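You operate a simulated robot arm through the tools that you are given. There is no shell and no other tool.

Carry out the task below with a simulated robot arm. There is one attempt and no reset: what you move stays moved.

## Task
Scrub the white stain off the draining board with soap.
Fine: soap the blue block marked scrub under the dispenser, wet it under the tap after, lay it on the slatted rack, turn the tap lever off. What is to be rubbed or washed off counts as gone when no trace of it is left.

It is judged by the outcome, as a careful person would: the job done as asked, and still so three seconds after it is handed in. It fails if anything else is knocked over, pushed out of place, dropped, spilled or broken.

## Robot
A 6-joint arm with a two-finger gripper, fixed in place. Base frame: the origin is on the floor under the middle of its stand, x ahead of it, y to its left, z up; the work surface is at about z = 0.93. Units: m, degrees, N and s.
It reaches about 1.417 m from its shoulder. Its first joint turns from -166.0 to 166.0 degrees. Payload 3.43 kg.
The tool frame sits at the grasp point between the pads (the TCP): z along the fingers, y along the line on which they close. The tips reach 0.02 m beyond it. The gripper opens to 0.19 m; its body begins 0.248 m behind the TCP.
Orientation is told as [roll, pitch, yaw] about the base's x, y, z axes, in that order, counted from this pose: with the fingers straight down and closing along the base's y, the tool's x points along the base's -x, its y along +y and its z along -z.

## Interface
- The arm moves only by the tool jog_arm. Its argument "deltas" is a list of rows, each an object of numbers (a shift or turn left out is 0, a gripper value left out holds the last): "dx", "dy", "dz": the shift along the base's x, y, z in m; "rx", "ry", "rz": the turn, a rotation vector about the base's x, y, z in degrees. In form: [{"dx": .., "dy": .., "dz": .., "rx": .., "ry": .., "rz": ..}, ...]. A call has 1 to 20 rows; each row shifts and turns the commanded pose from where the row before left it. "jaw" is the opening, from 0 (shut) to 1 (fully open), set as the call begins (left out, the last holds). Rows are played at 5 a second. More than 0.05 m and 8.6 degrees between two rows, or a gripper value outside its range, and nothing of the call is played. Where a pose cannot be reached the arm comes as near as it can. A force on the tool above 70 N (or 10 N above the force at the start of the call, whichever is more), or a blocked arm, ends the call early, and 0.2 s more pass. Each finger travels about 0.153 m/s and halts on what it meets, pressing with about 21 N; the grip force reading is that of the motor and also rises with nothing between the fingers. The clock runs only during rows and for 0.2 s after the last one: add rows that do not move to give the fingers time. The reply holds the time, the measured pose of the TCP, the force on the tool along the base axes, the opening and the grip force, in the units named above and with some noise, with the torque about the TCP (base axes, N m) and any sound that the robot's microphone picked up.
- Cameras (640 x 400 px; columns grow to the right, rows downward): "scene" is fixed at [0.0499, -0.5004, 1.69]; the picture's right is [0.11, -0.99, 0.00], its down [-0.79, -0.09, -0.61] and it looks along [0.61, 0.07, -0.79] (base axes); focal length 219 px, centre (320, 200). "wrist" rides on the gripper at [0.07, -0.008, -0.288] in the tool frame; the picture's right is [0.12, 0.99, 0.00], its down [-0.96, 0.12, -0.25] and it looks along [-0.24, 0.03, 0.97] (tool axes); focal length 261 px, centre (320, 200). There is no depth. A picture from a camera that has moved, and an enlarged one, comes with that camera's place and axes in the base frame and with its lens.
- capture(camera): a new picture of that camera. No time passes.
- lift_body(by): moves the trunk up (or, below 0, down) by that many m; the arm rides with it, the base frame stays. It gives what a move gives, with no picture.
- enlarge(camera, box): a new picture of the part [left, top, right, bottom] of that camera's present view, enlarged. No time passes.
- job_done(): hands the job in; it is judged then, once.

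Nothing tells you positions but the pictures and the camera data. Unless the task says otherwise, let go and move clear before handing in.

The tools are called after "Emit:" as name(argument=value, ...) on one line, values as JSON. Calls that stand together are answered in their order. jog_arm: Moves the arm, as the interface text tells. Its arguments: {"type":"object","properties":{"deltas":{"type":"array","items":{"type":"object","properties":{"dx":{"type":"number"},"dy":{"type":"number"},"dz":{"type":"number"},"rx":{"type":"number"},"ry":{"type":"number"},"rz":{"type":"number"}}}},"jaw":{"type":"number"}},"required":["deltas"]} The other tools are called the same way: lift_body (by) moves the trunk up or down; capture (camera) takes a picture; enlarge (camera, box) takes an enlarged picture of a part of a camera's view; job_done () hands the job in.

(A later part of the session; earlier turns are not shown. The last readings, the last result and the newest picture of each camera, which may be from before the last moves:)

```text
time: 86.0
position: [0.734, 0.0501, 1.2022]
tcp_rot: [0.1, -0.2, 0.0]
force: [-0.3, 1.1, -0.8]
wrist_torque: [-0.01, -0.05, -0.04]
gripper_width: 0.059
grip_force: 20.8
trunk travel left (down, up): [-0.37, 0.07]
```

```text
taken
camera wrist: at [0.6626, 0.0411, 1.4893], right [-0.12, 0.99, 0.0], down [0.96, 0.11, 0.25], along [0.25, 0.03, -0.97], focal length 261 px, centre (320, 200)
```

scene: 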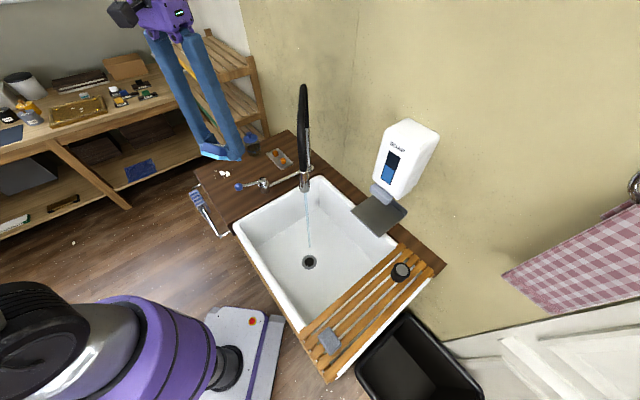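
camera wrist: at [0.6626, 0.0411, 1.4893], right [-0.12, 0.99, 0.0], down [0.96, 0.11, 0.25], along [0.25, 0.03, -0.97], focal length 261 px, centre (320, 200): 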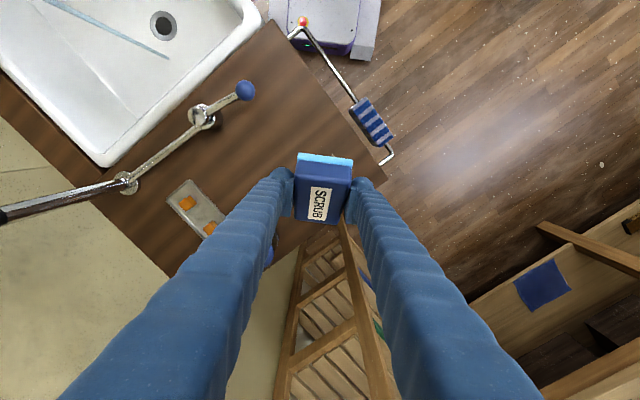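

Emit:
jog_arm(deltas=[{"dx": 0.0, "dz": -0.025, "ry": -4.6}, {"dz": -0.025, "ry": -4.6}, {"dz": -0.025, "ry": -4.6}, {"dz": -0.025, "ry": -4.6}, {"dz": -0.025, "ry": -4.6}, {"dz": -0.025, "ry": -4.6}, {"dz": -0.025, "ry": -4.6}, {"dz": -0.02, "ry": -4.8}, {"dz": 0}])

Emit:
capture(camera="wrist")

Emit:
enlarge(camera="scene", box=[170, 120, 310, 220])

```text
time: 88.0
position: [0.7332, 0.039, 1.083]
tcp_rot: [-1.5, -21.5, 0.0]
force: [-0.9, 0.2, -0.9]
wrist_torque: [-0.01, 0.0, 0.02]
gripper_width: 0.0591
grip_force: 21.3
out of reach, approached as far as the arm can: row 5, 6, 7, 8
trunk travel left (down, up): [-0.37, 0.07]
```

```text
taken
camera wrist: at [0.5615, 0.037, 1.3249], right [-0.1, 0.99, -0.07], down [0.81, 0.12, 0.58], along [0.58, 0.0, -0.81], focal length 261 px, centre (320, 200)
```

wrist: 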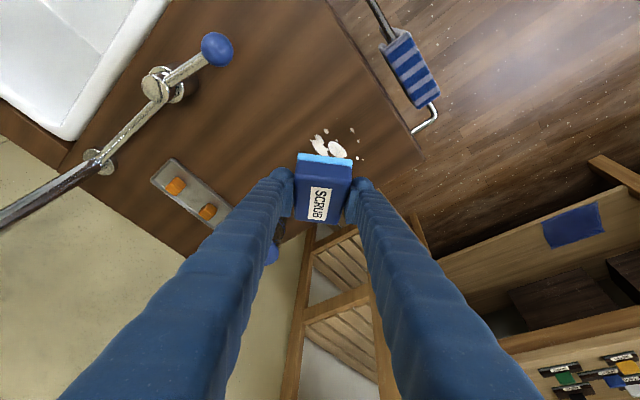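

```text
4.00 times, centred on (240, 170) of scene
camera zoom: at [0.0499, -0.5004, 1.69], right [0.11, -0.99, 0.0], down [-0.79, -0.09, -0.61], along [0.61, 0.07, -0.79], focal length 876 px, centre (640, 320)
```

zoom: 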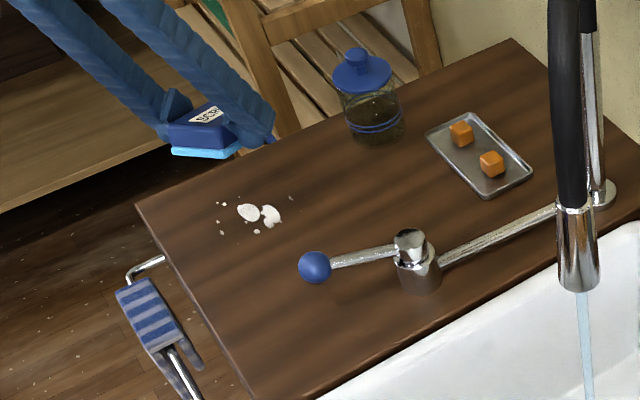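

The wrist gets stuck when it tilts in line with the forearm. I'll straighten, turn the hand about 60° sideways, and tilt in that direction instead, which worked at the sink.

Emit:
jog_arm(deltas=[{"dz": 0.01, "ry": 4.3, "rx": 0.3}, {"dz": 0.01, "ry": 4.3, "rx": 0.3}, {"dz": 0.01, "ry": 4.3, "rx": 0.3}, {"dz": 0.01, "ry": 4.3, "rx": 0.3}, {"dz": 0.01, "ry": 4.3, "rx": 0.3}, {"rz": -7.5}, {"rz": -7.5}, {"rz": -7.5}, {"rz": -7.5}, {"rz": -7.5}, {"rz": -7.5}, {"rz": -7.5}, {"rz": -7.5}, {"dz": 0}])

```text
time: 91.0
position: [0.7361, 0.0293, 1.1285]
tcp_rot: [-1.4, -2.7, -60.5]
force: [-1.0, 0.0, -1.4]
wrist_torque: [-0.01, 0.03, -0.04]
gripper_width: 0.0592
grip_force: 21.1
out of reach, approached as far as the arm can: row 1
trunk travel left (down, up): [-0.37, 0.07]
```

Emit:
jog_arm(deltas=[{"dy": 0.002, "dz": -0.012, "rx": -3.69, "ry": -2.25}, {"dy": 0.002, "dz": -0.012, "rx": -3.69, "ry": -2.25}, {"dy": 0.002, "dz": -0.012, "rx": -3.69, "ry": -2.25}, {"dy": 0.002, "dz": -0.012, "rx": -3.69, "ry": -2.25}, {"dy": 0.002, "dz": -0.012, "rx": -3.69, "ry": -2.25}, {"dy": 0.002, "dz": -0.012, "rx": -3.69, "ry": -2.25}, {"dy": 0.002, "dz": -0.012, "rx": -3.69, "ry": -2.25}, {"dy": 0.002, "dz": -0.012, "rx": -3.69, "ry": -2.25}, {"dz": 0}])

Emit:
capture(camera="wrist")

Emit:
enlarge(camera="scene", box=[170, 120, 310, 220])

```text
time: 93.0
position: [0.7343, 0.0445, 1.0333]
tcp_rot: [-0.3, -37.5, -60.8]
force: [0.4, 0.4, -0.5]
wrist_torque: [-0.03, -0.01, -0.03]
gripper_width: 0.0591
grip_force: 21.4
trunk travel left (down, up): [-0.37, 0.07]
```

```text
taken
camera wrist: at [0.6167, 0.2421, 1.2192], right [0.82, 0.56, -0.08], down [0.4, -0.48, 0.78], along [0.4, -0.67, -0.62], focal length 261 px, centre (320, 200)
```

wrist: 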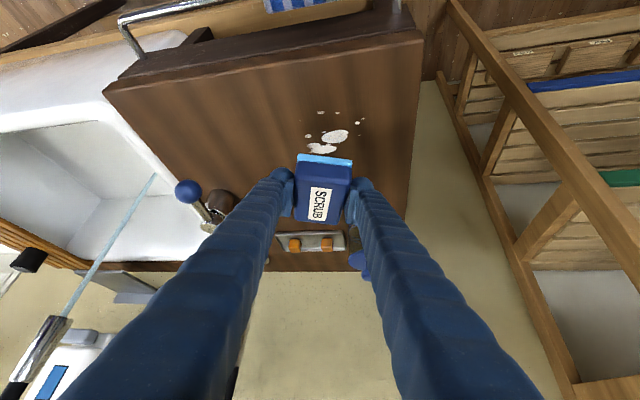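

```text
4.00 times, centred on (240, 170) of scene
camera zoom: at [0.0499, -0.5004, 1.69], right [0.11, -0.99, 0.0], down [-0.79, -0.09, -0.61], along [0.61, 0.07, -0.79], focal length 876 px, centre (640, 320)
```

zoom: 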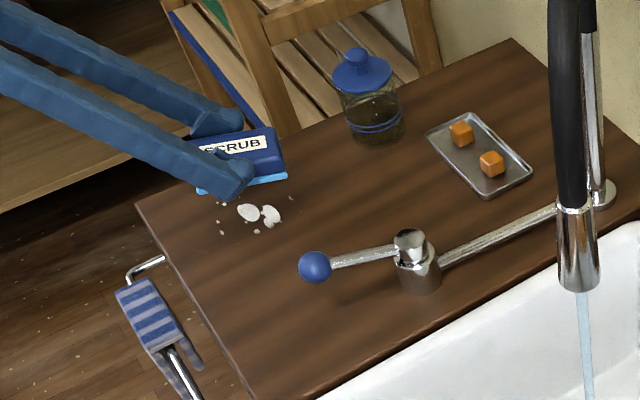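

This pose works and the block is level above the stain. I'll lower it gently onto the stain.

Emit:
jog_arm(deltas=[{"dx": -0.002, "dy": 0.005, "dz": -0.02}, {"dx": -0.002, "dy": 0.005, "dz": -0.02}, {"dz": -0.015}, {"dz": -0.005}, {"dz": -0.004}, {"dz": -0.004}])

Emit:
enlarge(camera="scene", box=[170, 120, 310, 220])

```text
time: 94.4
position: [0.7331, 0.0541, 0.9657]
tcp_rot: [-0.3, -37.3, -60.7]
force: [0.0, -0.1, -0.6]
wrist_torque: [0.01, -0.01, -0.03]
gripper_width: 0.0591
grip_force: 21.4
trunk travel left (down, up): [-0.37, 0.07]
```

```text
4.00 times, centred on (240, 170) of scene
camera zoom: at [0.0499, -0.5004, 1.69], right [0.11, -0.99, 0.0], down [-0.79, -0.09, -0.61], along [0.61, 0.07, -0.79], focal length 876 px, centre (640, 320)
```

zoom: 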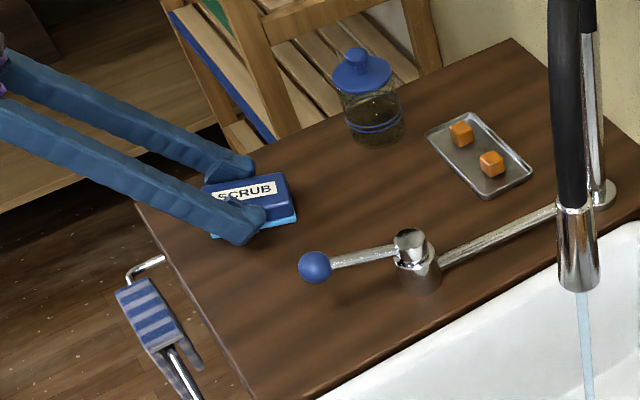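

Emit:
jog_arm(deltas=[{"dz": -0.003}, {"dz": -0.003}])

```text
time: 95.0
position: [0.731, 0.0538, 0.9602]
tcp_rot: [-0.3, -37.2, -61.0]
force: [-0.1, 3.1, 9.2]
wrist_torque: [-0.37, -0.31, 0.07]
gripper_width: 0.0593
grip_force: 20.7
trunk travel left (down, up): [-0.37, 0.07]
```

Contact at about 9 N. I'll rub side to side across the stain with light pressure.

Emit:
jog_arm(deltas=[{"dz": -0.0015}, {"dx": 0.0117, "dy": 0.0065}, {"dx": 0.0117, "dy": 0.0065}, {"dx": 0.0117, "dy": 0.0065}, {"dx": -0.014, "dy": -0.0078}, {"dx": -0.014, "dy": -0.0078}, {"dx": -0.014, "dy": -0.0078}, {"dx": -0.014, "dy": -0.0078}, {"dx": -0.014, "dy": -0.0078}, {"dx": 0.014, "dy": 0.0078}, {"dx": 0.014, "dy": 0.0078}, {"dx": 0.014, "dy": 0.0078}, {"dx": 0.014, "dy": 0.0078}, {"dx": 0.014, "dy": 0.0078}, {"dx": -0.0117, "dy": -0.0065}, {"dx": -0.0117, "dy": -0.0065}, {"dx": -0.0117, "dy": -0.0065}])

Emit:
capture(camera="wrist")

Emit:
enlarge(camera="scene", box=[170, 120, 310, 220])

```text
time: 98.6
position: [0.7313, 0.0538, 0.9571]
tcp_rot: [-0.3, -37.4, -60.8]
force: [-0.3, -0.1, 2.7]
wrist_torque: [-0.11, -0.11, -0.05]
gripper_width: 0.0591
grip_force: 21.1
trunk travel left (down, up): [-0.37, 0.07]
```

```text
taken
camera wrist: at [0.613, 0.2514, 1.1434], right [0.82, 0.56, -0.08], down [0.4, -0.48, 0.78], along [0.4, -0.67, -0.62], focal length 261 px, centre (320, 200)
```

wrist: 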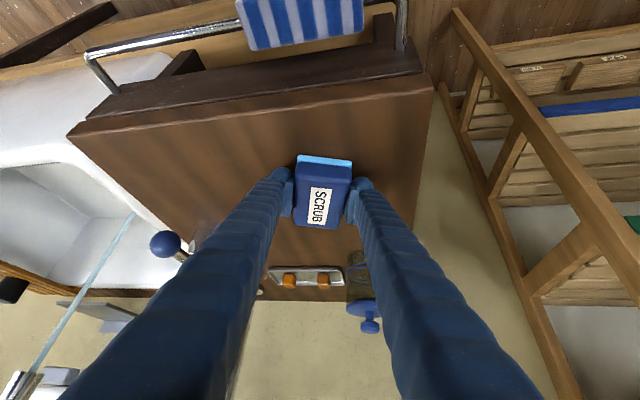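

```text
4.00 times, centred on (240, 170) of scene
camera zoom: at [0.0499, -0.5004, 1.69], right [0.11, -0.99, 0.0], down [-0.79, -0.09, -0.61], along [0.61, 0.07, -0.79], focal length 876 px, centre (640, 320)
```

zoom: 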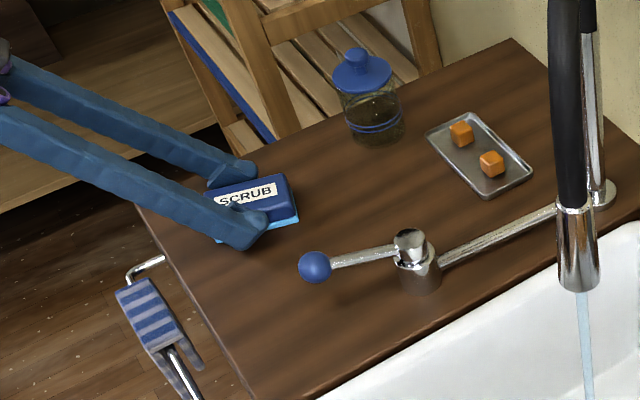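

Emit:
enlarge(camera="wrist", box=[240, 80, 420, 240])

```text
2.50 times, centred on (330, 160) of wrist
camera zoom: at [0.613, 0.2514, 1.1434], right [0.82, 0.56, -0.08], down [0.4, -0.48, 0.78], along [0.4, -0.67, -0.62], focal length 652 px, centre (295, 300)
```

zoom: 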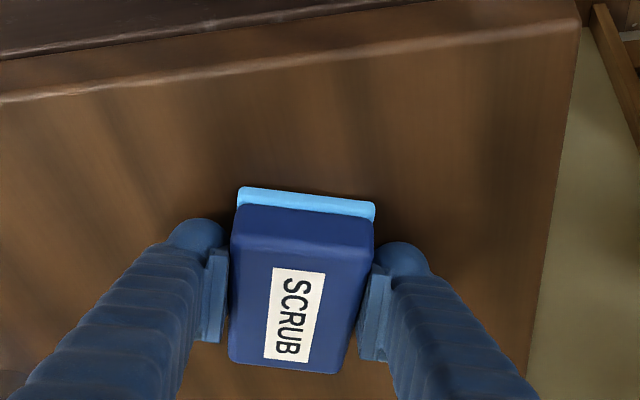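

The visible specks in front are gone. I'll rub again offset toward the front and then toward the back to cover the whole area.

Emit:
jog_arm(deltas=[{"dx": -0.0098, "dy": 0.0175, "dz": -0.0015}, {"dx": 0.0117, "dy": 0.0065}, {"dx": 0.0117, "dy": 0.0065}, {"dx": 0.0087, "dy": 0.0049}, {"dx": -0.016, "dy": -0.0089}, {"dx": -0.016, "dy": -0.0089}, {"dx": -0.016, "dy": -0.0089}, {"dx": -0.016, "dy": -0.0089}, {"dx": 0.0159, "dy": 0.0089}, {"dx": 0.016, "dy": 0.0089}, {"dx": 0.011, "dy": -0.0196, "dz": -0.0005}, {"dx": 0.011, "dy": -0.0196, "dz": -0.0005}, {"dx": 0.0117, "dy": 0.0065}, {"dx": 0.0117, "dy": 0.0065}, {"dx": 0.0087, "dy": 0.0049}, {"dx": -0.016, "dy": -0.0089}, {"dx": -0.016, "dy": -0.0089}, {"dx": -0.016, "dy": -0.0089}, {"dx": -0.016, "dy": -0.0089}, {"dx": 0.0159, "dy": 0.0089}])

Emit:
enlarge(camera="wrist", box=[240, 80, 420, 240])

Emit:
enlarge(camera="scene", box=[170, 120, 310, 220])

```text
time: 102.8
position: [0.7274, 0.0238, 0.9558]
tcp_rot: [-0.3, -37.4, -60.8]
force: [-2.7, -4.0, 13.5]
wrist_torque: [0.06, 0.07, -0.05]
gripper_width: 0.059
grip_force: 21.0
trunk travel left (down, up): [-0.37, 0.07]
```

```text
2.50 times, centred on (330, 160) of wrist
camera zoom: at [0.6076, 0.221, 1.1415], right [0.82, 0.56, -0.08], down [0.4, -0.48, 0.78], along [0.4, -0.67, -0.62], focal length 652 px, centre (295, 300)
```

zoom: 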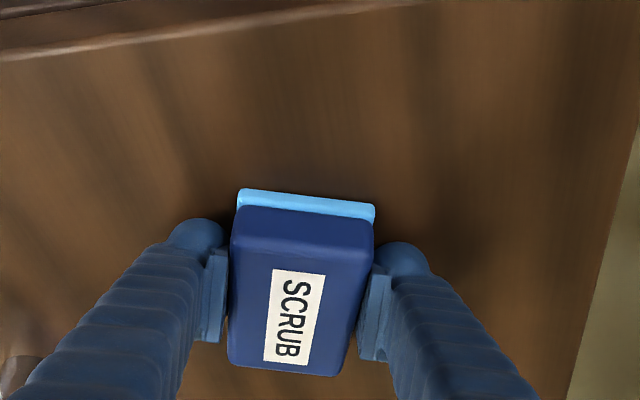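

```text
4.00 times, centred on (240, 170) of scene
camera zoom: at [0.0499, -0.5004, 1.69], right [0.11, -0.99, 0.0], down [-0.79, -0.09, -0.61], along [0.61, 0.07, -0.79], focal length 876 px, centre (640, 320)
```

zoom: 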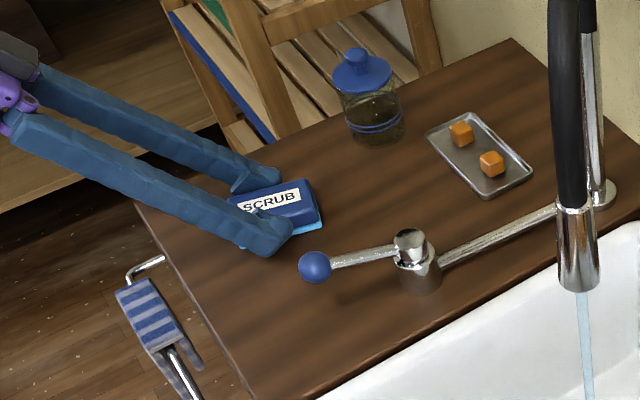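

The board looks clean around the block. Lifting off to check the whole area.

Emit:
jog_arm(deltas=[{"dz": 0.01}, {"dx": -0.005, "dy": 0.01, "dz": 0.03}, {"dx": -0.005, "dy": 0.01, "dz": 0.03}, {"dz": 0.02}, {"dz": 0}])

Emit:
capture(camera="wrist")

Emit:
enlarge(camera="scene", box=[190, 150, 290, 220])

Emit:
enlarge(camera="wrist", box=[220, 80, 420, 240])

```text
time: 104.0
position: [0.7188, 0.043, 1.0448]
tcp_rot: [-0.3, -37.4, -60.8]
force: [-0.6, -0.5, -0.2]
wrist_torque: [-0.02, 0.04, 0.03]
gripper_width: 0.0591
grip_force: 21.1
trunk travel left (down, up): [-0.37, 0.07]
```

```text
taken
camera wrist: at [0.6001, 0.2412, 1.2307], right [0.82, 0.56, -0.08], down [0.4, -0.48, 0.78], along [0.4, -0.67, -0.62], focal length 261 px, centre (320, 200)
```

wrist: 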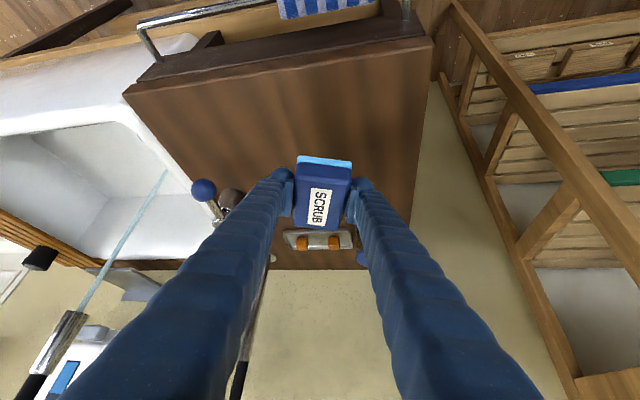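

```text
5.71 times, centred on (240, 185) of scene
camera zoom: at [0.0499, -0.5004, 1.69], right [0.11, -0.99, 0.0], down [-0.79, -0.09, -0.61], along [0.61, 0.07, -0.79], focal length 1252 px, centre (777, 286)
```

zoom: 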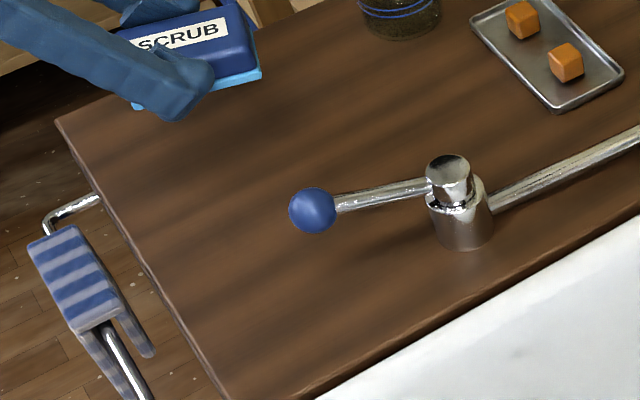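

```text
2.50 times, centred on (320, 160) of wrist
camera zoom: at [0.6001, 0.2412, 1.2307], right [0.82, 0.56, -0.08], down [0.4, -0.48, 0.78], along [0.4, -0.67, -0.62], focal length 652 px, centre (320, 300)
```

zoom: 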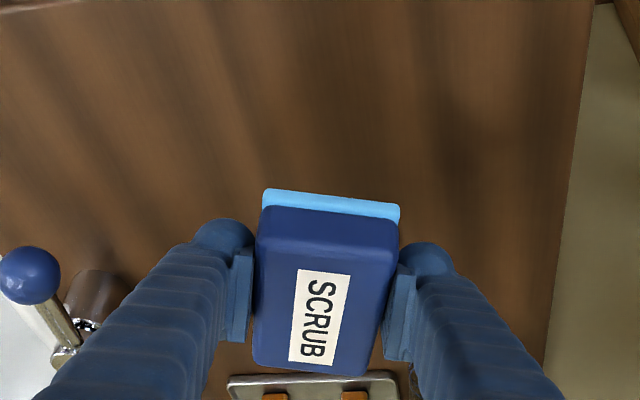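

The stain is gone with no residue in view. Now I'll rinse the block. I'll straighten and raise, then bring the trunk back to the height where the sink moves worked.

Emit:
jog_arm(deltas=[{"dz": 0.045, "rx": 4.08, "ry": 2.28}, {"dz": 0.045, "rx": 4.08, "ry": 2.28}, {"dz": 0.045, "rx": 4.08, "ry": 2.28}, {"dz": 0.045, "rx": 4.08, "ry": 2.28}, {"dz": 0.045, "rx": 4.08, "ry": 2.28}, {"dz": 0.045, "rx": 4.08, "ry": 2.28}, {"dz": 0.045, "rx": 4.08, "ry": 2.28}, {"dz": 0.04, "rx": 4.0, "ry": 2.24}, {"rz": 7.6}, {"rz": 7.6}, {"rz": 7.6}, {"rz": 7.6}, {"rz": 7.6}, {"rz": 7.6}, {"dz": 0}])

Emit:
lift_body(by=-0.12)

Emit:
capture(camera="wrist")

Emit:
enlarge(camera="scene", box=[190, 130, 310, 220])

```text
time: 107.2
position: [0.7179, 0.0438, 1.3992]
tcp_rot: [-0.3, 0.0, -15.1]
force: [-0.4, 0.2, -0.4]
wrist_torque: [0.02, -0.01, 0.0]
gripper_width: 0.0591
grip_force: 21.1
trunk travel left (down, up): [-0.37, 0.07]
```

```text
time: 108.7
position: [0.7197, 0.044, 1.2805]
tcp_rot: [-0.3, 0.0, -15.3]
force: [0.0, -0.8, -0.1]
wrist_torque: [-0.03, 0.01, 0.0]
gripper_width: 0.0591
grip_force: 21.1
trunk travel left (down, up): [-0.25, 0.19]
```

```text
taken
camera wrist: at [0.6484, 0.0556, 1.5676], right [0.15, 0.99, 0.0], down [0.96, -0.14, 0.25], along [0.24, -0.04, -0.97], focal length 261 px, centre (320, 200)
```

wrist: 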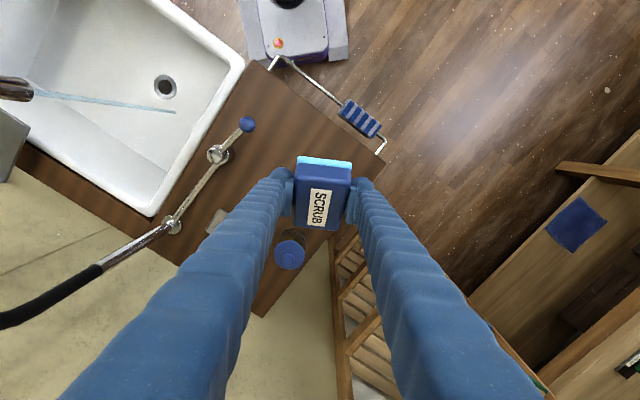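

```text
4.44 times, centred on (250, 175) of scene
camera zoom: at [0.0499, -0.5004, 1.69], right [0.11, -0.99, 0.0], down [-0.79, -0.09, -0.61], along [0.61, 0.07, -0.79], focal length 974 px, centre (631, 311)
```

zoom: 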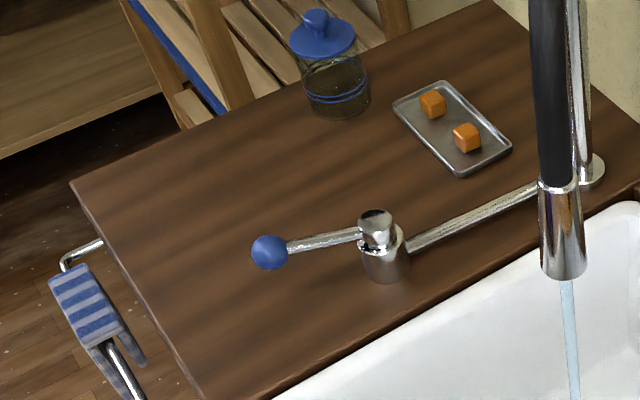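

The board is completely clean. Carrying the block round to the front of the spout along the same path as before.

Emit:
jog_arm(deltas=[{"dx": -0.03, "dy": -0.0264, "dz": -0.008, "rz": 1.53}, {"dx": -0.03, "dy": -0.0264, "dz": -0.008, "rz": 1.53}, {"dx": -0.03, "dy": -0.0264, "dz": -0.008, "rz": 1.53}, {"dx": -0.03, "dy": -0.0264, "dz": -0.008, "rz": 1.53}, {"dx": -0.03, "dy": -0.0264, "dz": -0.008, "rz": 1.53}, {"dx": -0.03, "dy": -0.0264, "dz": -0.008, "rz": 1.53}, {"dx": -0.03, "dy": -0.0264, "dz": -0.008, "rz": 1.53}, {"dx": -0.03, "dy": -0.0264, "dz": -0.008, "rz": 1.53}, {"dx": -0.03, "dy": -0.0264, "dz": -0.008, "rz": 1.53}, {"dx": -0.03, "dy": -0.0264, "dz": -0.008, "rz": 1.53}, {"dx": -0.004, "dy": -0.021, "rz": 2}, {"dx": -0.004, "dy": -0.021, "rz": 2}, {"dx": -0.004, "dy": -0.021, "rz": 2}, {"dx": -0.004, "dy": -0.021, "rz": 2}, {"dx": -0.004, "dy": -0.021, "rz": 2}, {"dx": -0.004, "dy": -0.021, "rz": 2}, {"dx": -0.004, "dy": -0.021, "rz": 2}, {"dx": -0.003, "dy": -0.021, "rz": 2}, {"dx": -0.002, "dy": -0.021, "rz": 2}, {"dx": -0.001, "dy": -0.021, "rz": 2}])

Emit:
capture(camera="wrist")

```text
time: 112.9
position: [0.3848, -0.4316, 1.2001]
tcp_rot: [-0.1, 0.0, 20.1]
force: [-1.0, 0.0, -0.4]
wrist_torque: [0.02, 0.04, -0.01]
gripper_width: 0.059
grip_force: 21.2
trunk travel left (down, up): [-0.25, 0.19]
```

```text
taken
camera wrist: at [0.3209, -0.4614, 1.4875], right [-0.45, 0.89, 0.0], down [0.86, 0.44, 0.25], along [0.22, 0.11, -0.97], focal length 261 px, centre (320, 200)
```

wrist: 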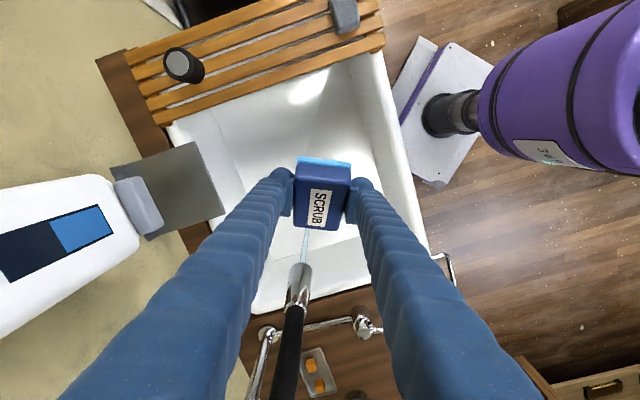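

Same position as before. Tilting, lowering, then moving the block into the stream and holding it there.

Emit:
jog_arm(deltas=[{"dz": -0.034, "rx": 1.71, "ry": -4.7}, {"dz": -0.034, "rx": 1.71, "ry": -4.7}, {"dz": -0.034, "rx": 1.71, "ry": -4.7}, {"dz": -0.034, "rx": 1.71, "ry": -4.7}, {"dz": -0.034, "rx": 1.71, "ry": -4.7}, {"dz": -0.03, "rx": 1.71, "ry": -4.7}, {"dx": 0.0194, "dy": 0.0052}, {"dx": 0.0194, "dy": 0.0052}, {"dx": 0.0194, "dy": 0.0052}, {"dx": 0.0194, "dy": 0.0052}, {"dx": 0.0194, "dy": 0.0052}, {"dz": 0}, {"dz": 0}, {"dz": 0}, {"dz": 0}, {"dz": 0}, {"dz": 0}, {"dz": 0}, {"dz": 0}, {"dz": 0}])

Emit:
capture(camera="wrist")

Emit:
enlarge(camera="wrist", box=[270, 130, 370, 240])

```text
time: 117.1
position: [0.4824, -0.4044, 0.9993]
tcp_rot: [-0.3, -30.0, 20.1]
force: [-0.3, -0.1, -0.5]
wrist_torque: [0.02, -0.01, -0.01]
gripper_width: 0.0593
grip_force: 20.9
trunk travel left (down, up): [-0.25, 0.19]
```

```text
taken
camera wrist: at [0.2914, -0.4808, 1.2137], right [-0.44, 0.9, -0.06], down [0.63, 0.35, 0.69], along [0.65, 0.26, -0.72], focal length 261 px, centre (320, 200)
```

wrist: 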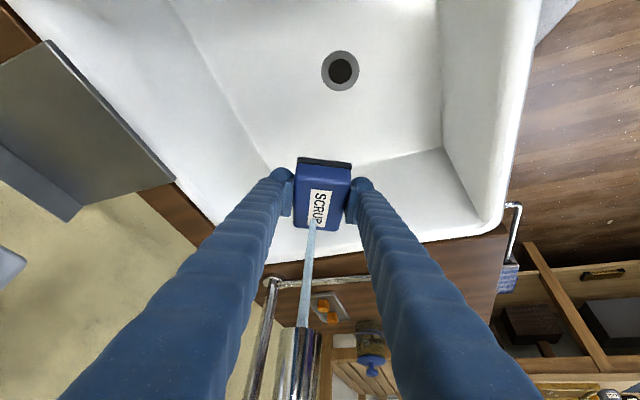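

```text
3.64 times, centred on (320, 185) of wrist
camera zoom: at [0.2914, -0.4808, 1.2137], right [-0.44, 0.9, -0.06], down [0.63, 0.35, 0.69], along [0.65, 0.26, -0.72], focal length 948 px, centre (320, 254)
```

zoom: 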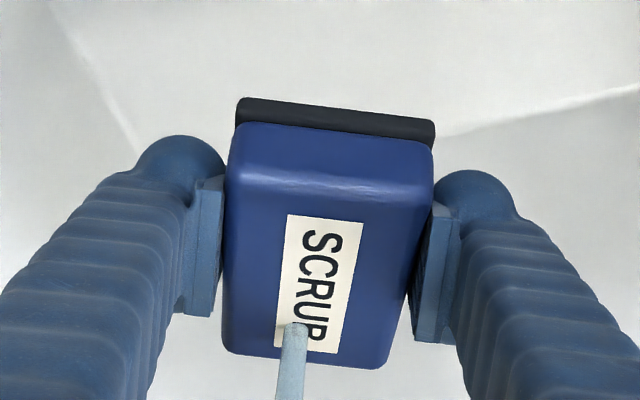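

The block is rinsed and dark-wet. Backing out of the stream, then carrying it over the free middle part of the slatted rack, which I put near (0.22, -0.63).

Emit:
jog_arm(deltas=[{"dx": -0.0194, "dy": -0.0052}, {"dx": -0.0194, "dy": -0.0052}, {"dx": -0.0194, "dy": -0.0052}, {"dx": -0.0194, "dy": -0.0052}, {"dx": -0.0194, "dy": -0.0052}, {"dz": 0.03}, {"dz": 0.03}, {"dz": 0.03}, {"dz": 0.03}, {"dx": -0.022, "dy": -0.02, "rz": -3.75}, {"dx": -0.022, "dy": -0.02, "rz": -3.75}, {"dx": -0.022, "dy": -0.02, "rz": -3.75}, {"dx": -0.022, "dy": -0.02, "rz": -3.75}, {"dz": 0}])

Emit:
capture(camera="wrist")

Emit:
capture(camera="scene")

```text
time: 120.1
position: [0.2972, -0.5125, 1.1196]
tcp_rot: [-0.3, -30.0, 5.1]
force: [-0.7, -0.2, -0.1]
wrist_torque: [0.03, 0.01, -0.01]
gripper_width: 0.0591
grip_force: 21.1
trunk travel left (down, up): [-0.25, 0.19]
```

```text
taken
camera wrist: at [0.0929, -0.5363, 1.333], right [-0.19, 0.98, -0.06], down [0.7, 0.18, 0.7], along [0.69, 0.09, -0.72], focal length 261 px, centre (320, 200)
```

wrist: 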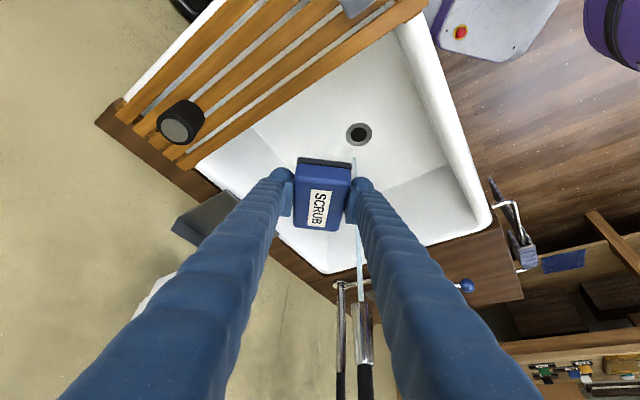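

```text
taken
```

scene: 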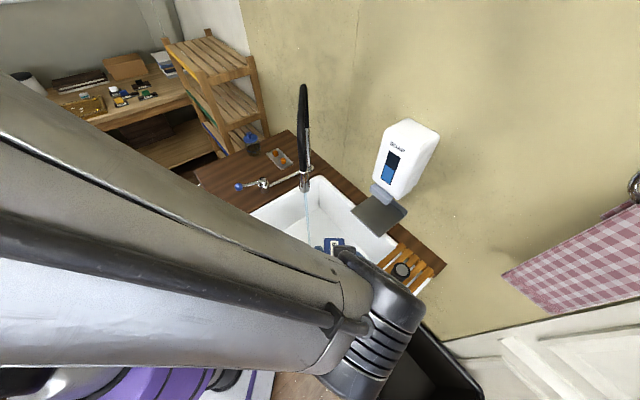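

Emit:
jog_arm(deltas=[{"dx": -0.0223, "dy": -0.0276, "rz": -3.75}, {"dx": -0.0223, "dy": -0.0276, "rz": -3.75}, {"dx": -0.0223, "dy": -0.0276, "rz": -3.75}, {"dx": -0.0223, "dy": -0.0276, "rz": -3.75}, {"dz": 0}])

Emit:
capture(camera="wrist")

Emit:
capture(camera="scene")

```text
time: 121.3
position: [0.2064, -0.6211, 1.1206]
tcp_rot: [-0.4, -30.0, -9.9]
force: [0.8, 0.5, -0.4]
wrist_torque: [0.04, 0.03, 0.0]
gripper_width: 0.0589
grip_force: 21.3
trunk travel left (down, up): [-0.25, 0.19]
```

```text
taken
camera wrist: at [0.0031, -0.5926, 1.334], right [0.07, 1.0, -0.06], down [0.72, -0.01, 0.69], along [0.69, -0.1, -0.72], focal length 261 px, centre (320, 200)
```

wrist: 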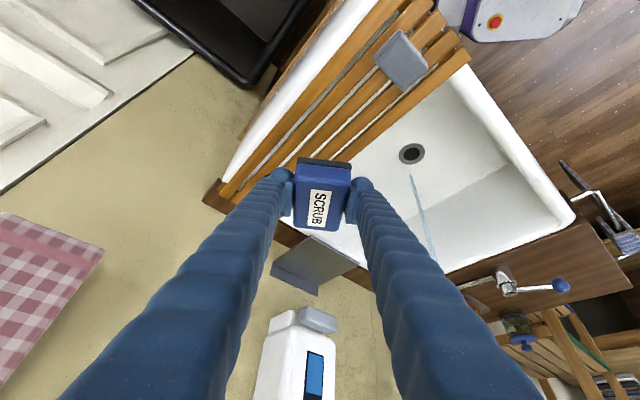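

```text
taken
```

scene: 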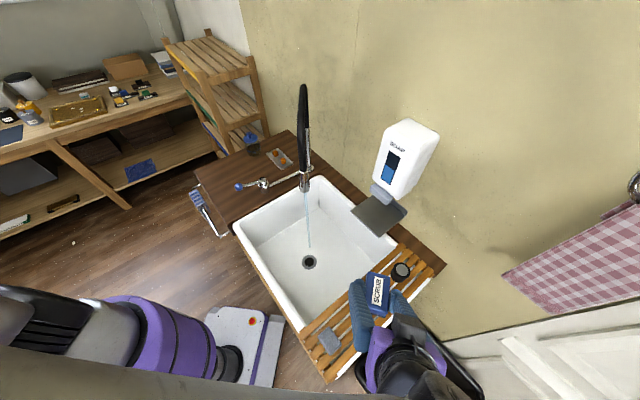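

The hand is over the free middle of the rack, between the cup and the grey sponge. I'll level the block and lower it partway.

Emit:
jog_arm(deltas=[{"dz": -0.025, "rx": -0.43, "ry": -2.43}, {"dz": -0.025, "rx": -0.43, "ry": -2.43}, {"dz": -0.025, "rx": -0.43, "ry": -2.43}, {"dz": -0.02}, {"dz": 0}])

Emit:
capture(camera="wrist")

Emit:
enlarge(camera="scene", box=[290, 230, 460, 390])

```text
time: 122.5
position: [0.2058, -0.6202, 1.0251]
tcp_rot: [-0.3, -37.3, -9.9]
force: [1.2, -0.4, -0.4]
wrist_torque: [-0.01, 0.05, -0.04]
gripper_width: 0.0592
grip_force: 20.4
trunk travel left (down, up): [-0.25, 0.19]
```

```text
taken
camera wrist: at [-0.0227, -0.5879, 1.2104], right [0.08, 0.99, -0.08], down [0.62, 0.01, 0.78], along [0.78, -0.11, -0.62], focal length 261 px, centre (320, 200)
```

wrist: 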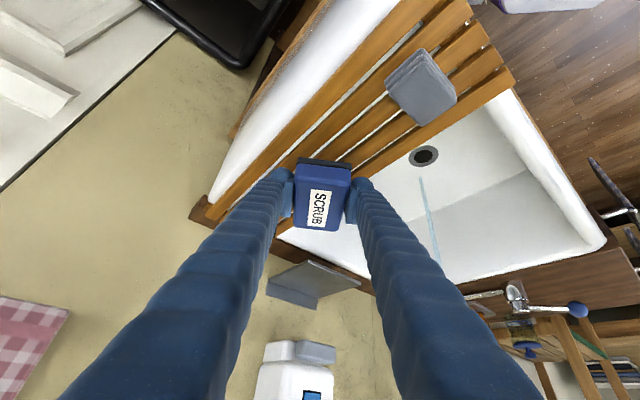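

```text
2.50 times, centred on (375, 310) of scene
camera zoom: at [0.0499, -0.5004, 1.69], right [0.11, -0.99, 0.0], down [-0.79, -0.09, -0.61], along [0.61, 0.07, -0.79], focal length 548 px, centre (182, -75)
```

zoom: 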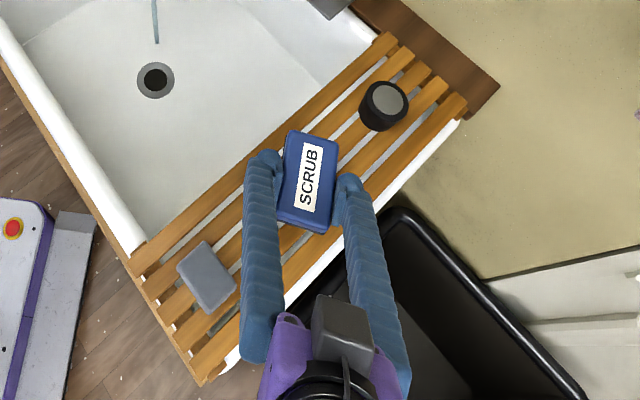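

Well placed between the sponge and the cup. Lowering slowly until the block touches the slats.

Emit:
jog_arm(deltas=[{"dz": -0.015}, {"dz": -0.01}, {"dz": -0.004}, {"dz": -0.004}, {"dz": -0.003}])

```text
time: 123.7
position: [0.2062, -0.6213, 0.989]
tcp_rot: [-0.4, -37.5, -9.9]
force: [-0.1, -0.2, -1.0]
wrist_torque: [0.03, 0.0, -0.01]
gripper_width: 0.0593
grip_force: 21.4
trunk travel left (down, up): [-0.25, 0.19]
```

Emit:
jog_arm(deltas=[{"dz": -0.003}, {"dz": -0.003}, {"dz": -0.003}])

Emit:
enlarge(camera="scene", box=[330, 250, 420, 350])

```text
time: 124.5
position: [0.2072, -0.6206, 0.9802]
tcp_rot: [-0.3, -37.3, -9.9]
force: [0.4, -0.4, -1.0]
wrist_torque: [0.02, 0.02, 0.0]
gripper_width: 0.0592
grip_force: 21.3
trunk travel left (down, up): [-0.25, 0.19]
```

```text
4.00 times, centred on (375, 300) of scene
camera zoom: at [0.0499, -0.5004, 1.69], right [0.11, -0.99, 0.0], down [-0.79, -0.09, -0.61], along [0.61, 0.07, -0.79], focal length 876 px, centre (100, -200)
```

zoom: 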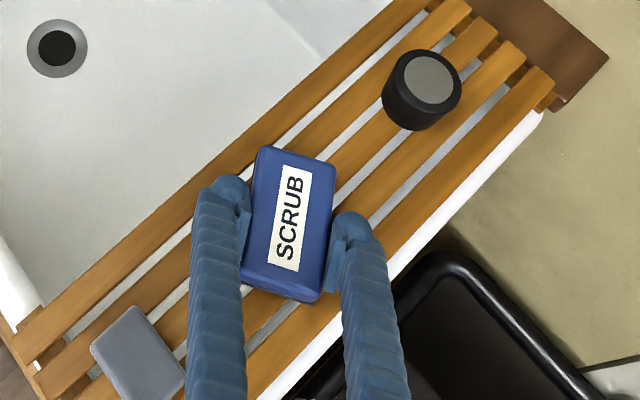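

Emit:
jog_arm(deltas=[{"dz": -0.003}, {"dz": -0.003}, {"dz": -0.003}])

```text
time: 125.3
position: [0.2062, -0.6216, 0.9733]
tcp_rot: [-0.5, -37.6, -9.8]
force: [-1.6, 1.0, 24.0]
wrist_torque: [0.65, 0.58, 0.12]
gripper_width: 0.0594
grip_force: 21.6
trunk travel left (down, up): [-0.25, 0.19]
```

Contact. Easing off a couple of millimetres and releasing.

Emit:
jog_arm(deltas=[{"dz": 0.003}, {"dz": 0}])

Emit:
jog_arm(deltas=[{"dz": 0}, {"dz": 0}, {"dz": 0}], jaw=0.62)

Emit:
enlarge(camera="scene", box=[330, 250, 420, 350])

Emit:
enlarge(camera="wrist", box=[220, 100, 420, 260])

```text
time: 125.9
position: [0.2061, -0.6196, 0.973]
tcp_rot: [-0.3, -37.4, -9.9]
force: [1.3, -1.6, 4.1]
wrist_torque: [0.04, 0.07, 0.0]
gripper_width: 0.0596
grip_force: 20.8
trunk travel left (down, up): [-0.25, 0.19]
```

```text
time: 126.7
position: [0.2053, -0.6201, 0.9741]
tcp_rot: [-0.3, -37.4, -9.9]
force: [-0.1, 0.5, 0.3]
wrist_torque: [-0.02, 0.02, 0.03]
gripper_width: 0.1176
grip_force: 0.1
trunk travel left (down, up): [-0.25, 0.19]
```

```text
4.00 times, centred on (375, 300) of scene
camera zoom: at [0.0499, -0.5004, 1.69], right [0.11, -0.99, 0.0], down [-0.79, -0.09, -0.61], along [0.61, 0.07, -0.79], focal length 876 px, centre (100, -200)
```

zoom: 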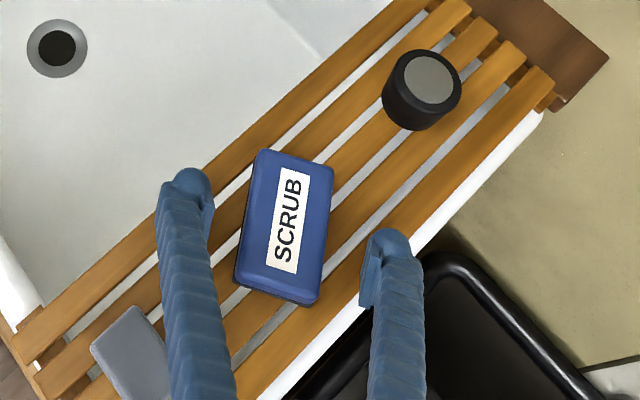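

```text
2.50 times, centred on (320, 180) of wrist
camera zoom: at [-0.0227, -0.5874, 1.1592], right [0.08, 0.99, -0.08], down [0.62, 0.01, 0.78], along [0.78, -0.11, -0.62], focal length 652 px, centre (320, 250)
```

zoom: 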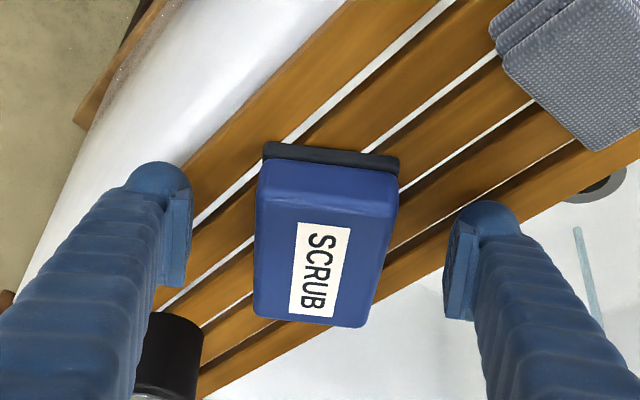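

The block lies on the slats. Rising straight up clear of it.

Emit:
jog_arm(deltas=[{"dz": 0.015}, {"dz": 0.03}, {"dz": 0.04}, {"dz": 0.04}, {"dz": 0.03}, {"dz": 0}])

Emit:
enlarge(camera="scene", box=[290, 230, 460, 390])

```text
time: 128.1
position: [0.2052, -0.621, 1.1299]
tcp_rot: [-0.2, -37.4, -9.9]
force: [-0.2, 0.6, -0.3]
wrist_torque: [-0.03, 0.01, -0.05]
gripper_width: 0.1177
grip_force: 0.0
trunk travel left (down, up): [-0.25, 0.19]
```

```text
2.50 times, centred on (375, 310) of scene
camera zoom: at [0.0499, -0.5004, 1.69], right [0.11, -0.99, 0.0], down [-0.79, -0.09, -0.61], along [0.61, 0.07, -0.79], focal length 548 px, centre (182, -75)
```

zoom: 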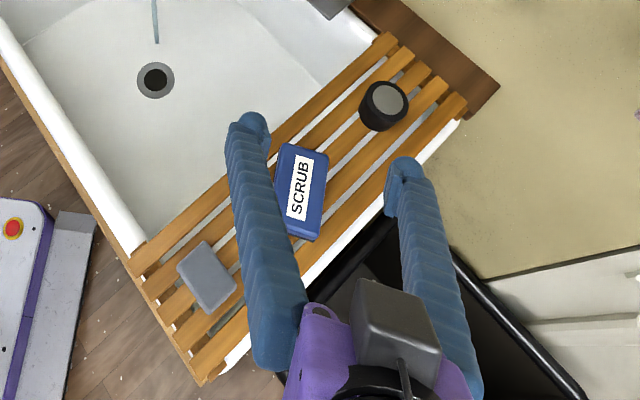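

The block stayed put. Closing the fingers, straightening, and going back round in front of the spout toward the lever.

Emit:
jog_arm(deltas=[{"dz": 0.02}, {"dz": 0.02, "rx": 0.81, "ry": 4.6}, {"dx": 0.015, "dy": 0.02, "dz": 0.02, "rx": 0.81, "ry": 4.6}, {"dx": 0.015, "dy": 0.02, "dz": 0.02, "rx": 0.81, "ry": 4.6}, {"dx": 0.015, "dy": 0.02, "dz": 0.02, "rx": 0.81, "ry": 4.6}, {"dx": 0.015, "dy": 0.02, "dz": 0.02, "rx": 0.81, "ry": 4.6}, {"dx": 0.015, "dy": 0.02, "dz": 0.02, "rx": 0.81, "ry": 4.6}, {"dx": 0.015, "dy": 0.02, "dz": 0.02, "rx": 0.81, "ry": 4.6}, {"dx": 0.015, "dy": 0.02, "dz": 0.01, "rx": 0.81, "ry": 4.6}, {"dx": 0.015, "dy": 0.015}, {"dx": 0.015, "dy": 0.015}, {"dx": 0.015, "dy": 0.015}, {"dx": 0.015, "dy": 0.015}, {"dx": 0.012, "dy": 0.015}, {"dx": 0.003, "dy": 0.02}, {"dx": 0.003, "dy": 0.02}, {"dx": 0.003, "dy": 0.02}, {"dz": 0}], jaw=0)

Emit:
capture(camera="wrist")

```text
time: 131.9
position: [0.3936, -0.3453, 1.2988]
tcp_rot: [-0.3, 0.0, -9.9]
force: [0.0, 0.0, 0.5]
wrist_torque: [-0.03, 0.02, -0.03]
gripper_width: 0.0
grip_force: 20.7
trunk travel left (down, up): [-0.25, 0.19]
```

```text
taken
camera wrist: at [0.3219, -0.3401, 1.5867], right [0.05, 1.0, -0.01], down [0.97, -0.05, 0.25], along [0.25, -0.02, -0.97], focal length 261 px, centre (320, 200)
```

wrist: 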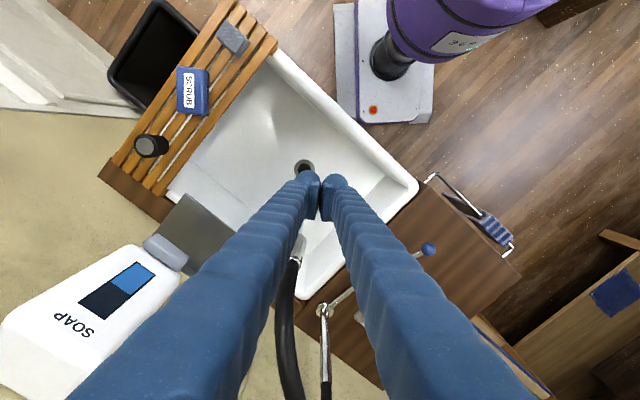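

Emit:
jog_arm(deltas=[{"dx": 0.0202, "dy": 0.03, "rz": 5}, {"dx": 0.0202, "dy": 0.03, "rz": 5}, {"dx": 0.0202, "dy": 0.03, "rz": 5}, {"dx": 0.0202, "dy": 0.03, "rz": 5}, {"dx": 0.0202, "dy": 0.03, "rz": 5}, {"dx": 0.0202, "dy": 0.03, "rz": 5}, {"dx": 0.0202, "dy": 0.03, "rz": 5}, {"dz": -0.04}, {"dz": -0.04}, {"dz": -0.04}, {"dz": -0.04}, {"dz": -0.04}, {"dz": -0.04}, {"dz": -0.03}, {"dz": -0.02}, {"dz": 0}])

Emit:
capture(camera="wrist")

Emit:
enlarge(camera="scene", box=[200, 130, 320, 220])

```text
time: 135.3
position: [0.5353, -0.1361, 1.0096]
tcp_rot: [-0.4, 0.1, 25.1]
force: [0.7, -0.3, -0.5]
wrist_torque: [0.02, 0.01, 0.0]
gripper_width: 0.0
grip_force: 20.7
trunk travel left (down, up): [-0.25, 0.19]
```

```text
taken
camera wrist: at [0.4733, -0.1719, 1.2962], right [-0.53, 0.85, 0.0], down [0.82, 0.51, 0.25], along [0.21, 0.13, -0.97], focal length 261 px, centre (320, 200)
```

wrist: 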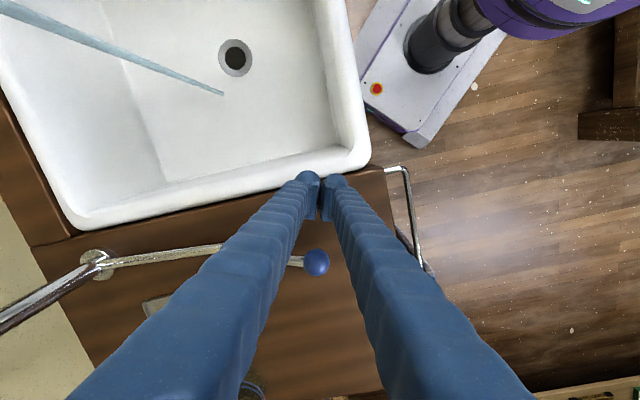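

```text
4.44 times, centred on (260, 175) of scene
camera zoom: at [0.0499, -0.5004, 1.69], right [0.11, -0.99, 0.0], down [-0.79, -0.09, -0.61], along [0.61, 0.07, -0.79], focal length 974 px, centre (587, 311)
```

zoom: 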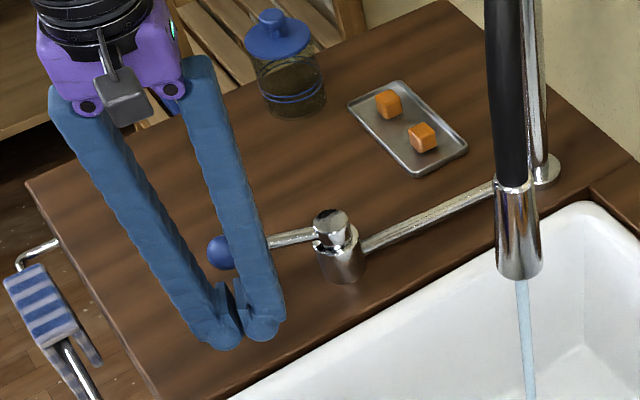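

The closed fingertips are lined up behind the ball. Pushing the lever back toward its closed stop in small steps.

Emit:
jog_arm(deltas=[{"dz": -0.008}, {"dx": 0.009, "dy": 0.0042}, {"dx": 0.009, "dy": 0.0042}, {"dx": 0.009, "dy": 0.0042}, {"dx": 0.009, "dy": 0.0042}, {"dx": 0.009, "dy": 0.0042}])

Emit:
enlarge(camera="scene", box=[200, 130, 320, 220])

```text
time: 136.7
position: [0.5791, -0.1144, 1.0002]
tcp_rot: [-0.2, 0.0, 25.1]
force: [-0.6, -0.3, 0.0]
wrist_torque: [-0.01, 0.01, 0.01]
gripper_width: 0.0
grip_force: 20.9
trunk travel left (down, up): [-0.25, 0.19]
```

```text
4.44 times, centred on (260, 175) of scene
camera zoom: at [0.0499, -0.5004, 1.69], right [0.11, -0.99, 0.0], down [-0.79, -0.09, -0.61], along [0.61, 0.07, -0.79], focal length 974 px, centre (587, 311)
```

zoom: 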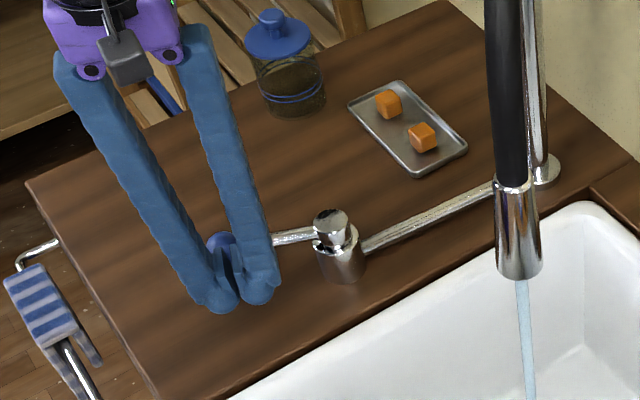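

Emit:
jog_arm(deltas=[{"dx": 0.0072, "dy": 0.0032}, {"dx": 0.0072, "dy": 0.003}, {"dx": 0.0075, "dy": 0.0028}])

Emit:
enlarge(camera="scene", box=[200, 130, 320, 220])

```text
time: 137.5
position: [0.6011, -0.1045, 1.0021]
tcp_rot: [-0.3, 0.0, 25.1]
force: [0.2, -0.2, -0.2]
wrist_torque: [0.01, 0.02, -0.01]
gripper_width: 0.0001
grip_force: 21.1
trunk travel left (down, up): [-0.25, 0.19]
```

```text
4.44 times, centred on (260, 175) of scene
camera zoom: at [0.0499, -0.5004, 1.69], right [0.11, -0.99, 0.0], down [-0.79, -0.09, -0.61], along [0.61, 0.07, -0.79], focal length 974 px, centre (587, 311)
```

zoom: 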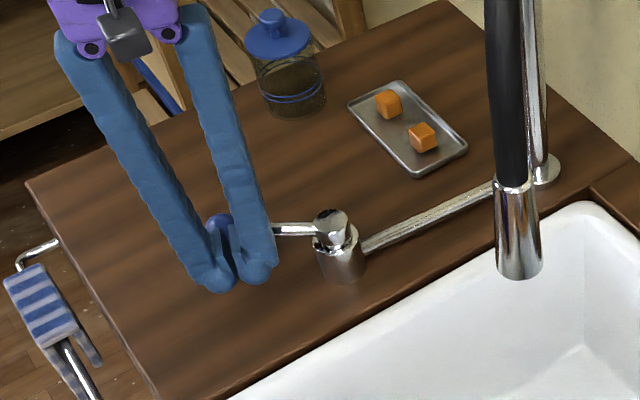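

The water has stopped. I'll nudge the lever until it seats against its closed stop.

Emit:
jog_arm(deltas=[{"dx": 0.0038, "dy": 0.0013}, {"dx": 0.0038, "dy": 0.0013}])

```text
time: 138.1
position: [0.6036, -0.1042, 0.9997]
tcp_rot: [-0.1, 0.2, 25.1]
force: [-25.1, -11.1, -4.6]
wrist_torque: [-0.33, 0.13, 0.17]
gripper_width: 0.0003
grip_force: 20.7
trunk travel left (down, up): [-0.25, 0.19]
```

Firm stop at 27 N: the lever is fully off. Backing away and rising clear.

Emit:
jog_arm(deltas=[{"dx": -0.012, "dy": -0.0056}, {"dx": -0.02, "dy": -0.0093}, {"dx": -0.02, "dy": -0.0093}, {"dz": 0.04}, {"dz": 0.045}, {"dz": 0.045}, {"dz": 0.045}, {"dz": 0.045}, {"dz": 0.045}, {"dz": 0.045}, {"dx": -0.01, "dy": 0.02}, {"dx": -0.01, "dy": 0.02}, {"dz": 0}])

Emit:
capture(camera="scene")

Emit:
enlarge(camera="scene", box=[190, 130, 340, 250])

Emit:
enlarge(camera="scene", box=[290, 230, 460, 390])

Emit:
capture(camera="wrist")

```text
time: 140.9
position: [0.5378, -0.0875, 1.3112]
tcp_rot: [-0.4, -0.1, 25.1]
force: [0.3, 0.4, -1.4]
wrist_torque: [-0.04, 0.03, 0.05]
gripper_width: 0.0003
grip_force: 21.1
trunk travel left (down, up): [-0.25, 0.19]
```

```text
taken
```

scene: 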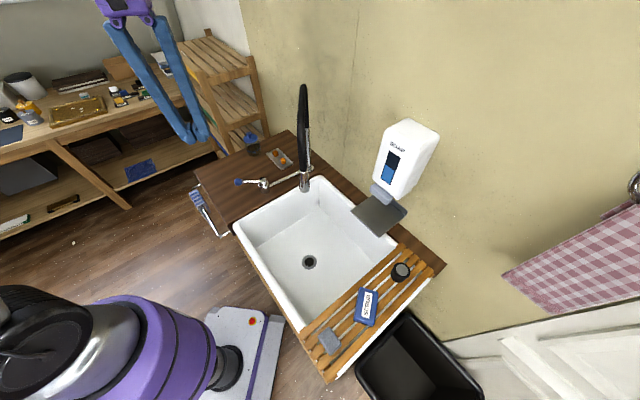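

```text
3.33 times, centred on (265, 190) of scene
camera zoom: at [0.0499, -0.5004, 1.69], right [0.11, -0.99, 0.0], down [-0.79, -0.09, -0.61], along [0.61, 0.07, -0.79], focal length 730 px, centre (503, 233)
```

zoom: 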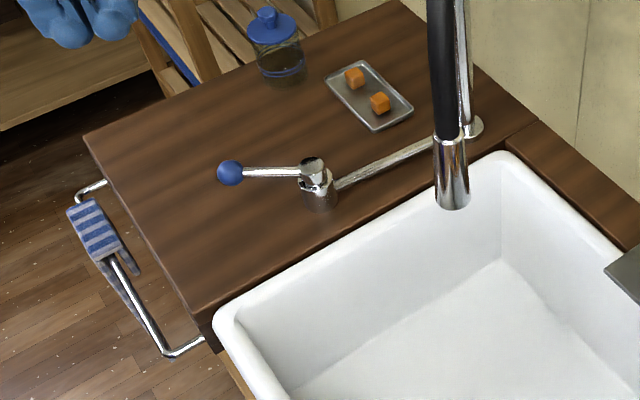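

```text
2.50 times, centred on (375, 310) of scene
camera zoom: at [0.0499, -0.5004, 1.69], right [0.11, -0.99, 0.0], down [-0.79, -0.09, -0.61], along [0.61, 0.07, -0.79], focal length 548 px, centre (182, -75)
```

zoom: 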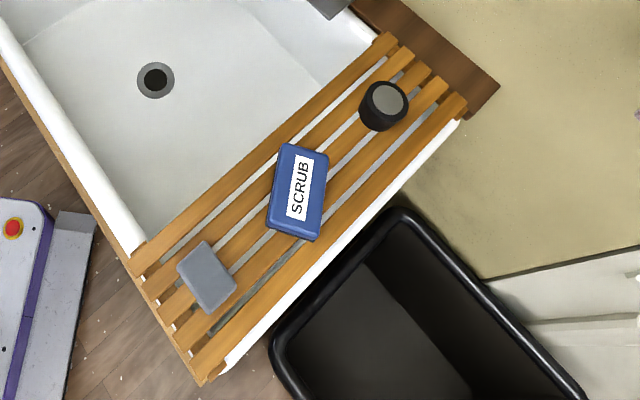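

```text
taken
camera wrist: at [0.4757, -0.1229, 1.5986], right [-0.53, 0.85, 0.0], down [0.82, 0.51, 0.25], along [0.21, 0.13, -0.97], focal length 261 px, centre (320, 200)
```

wrist: 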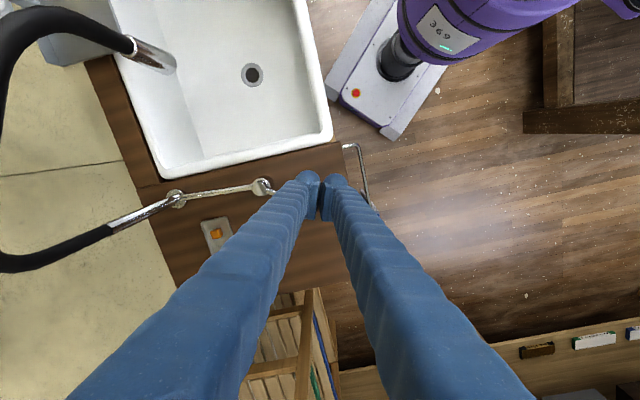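

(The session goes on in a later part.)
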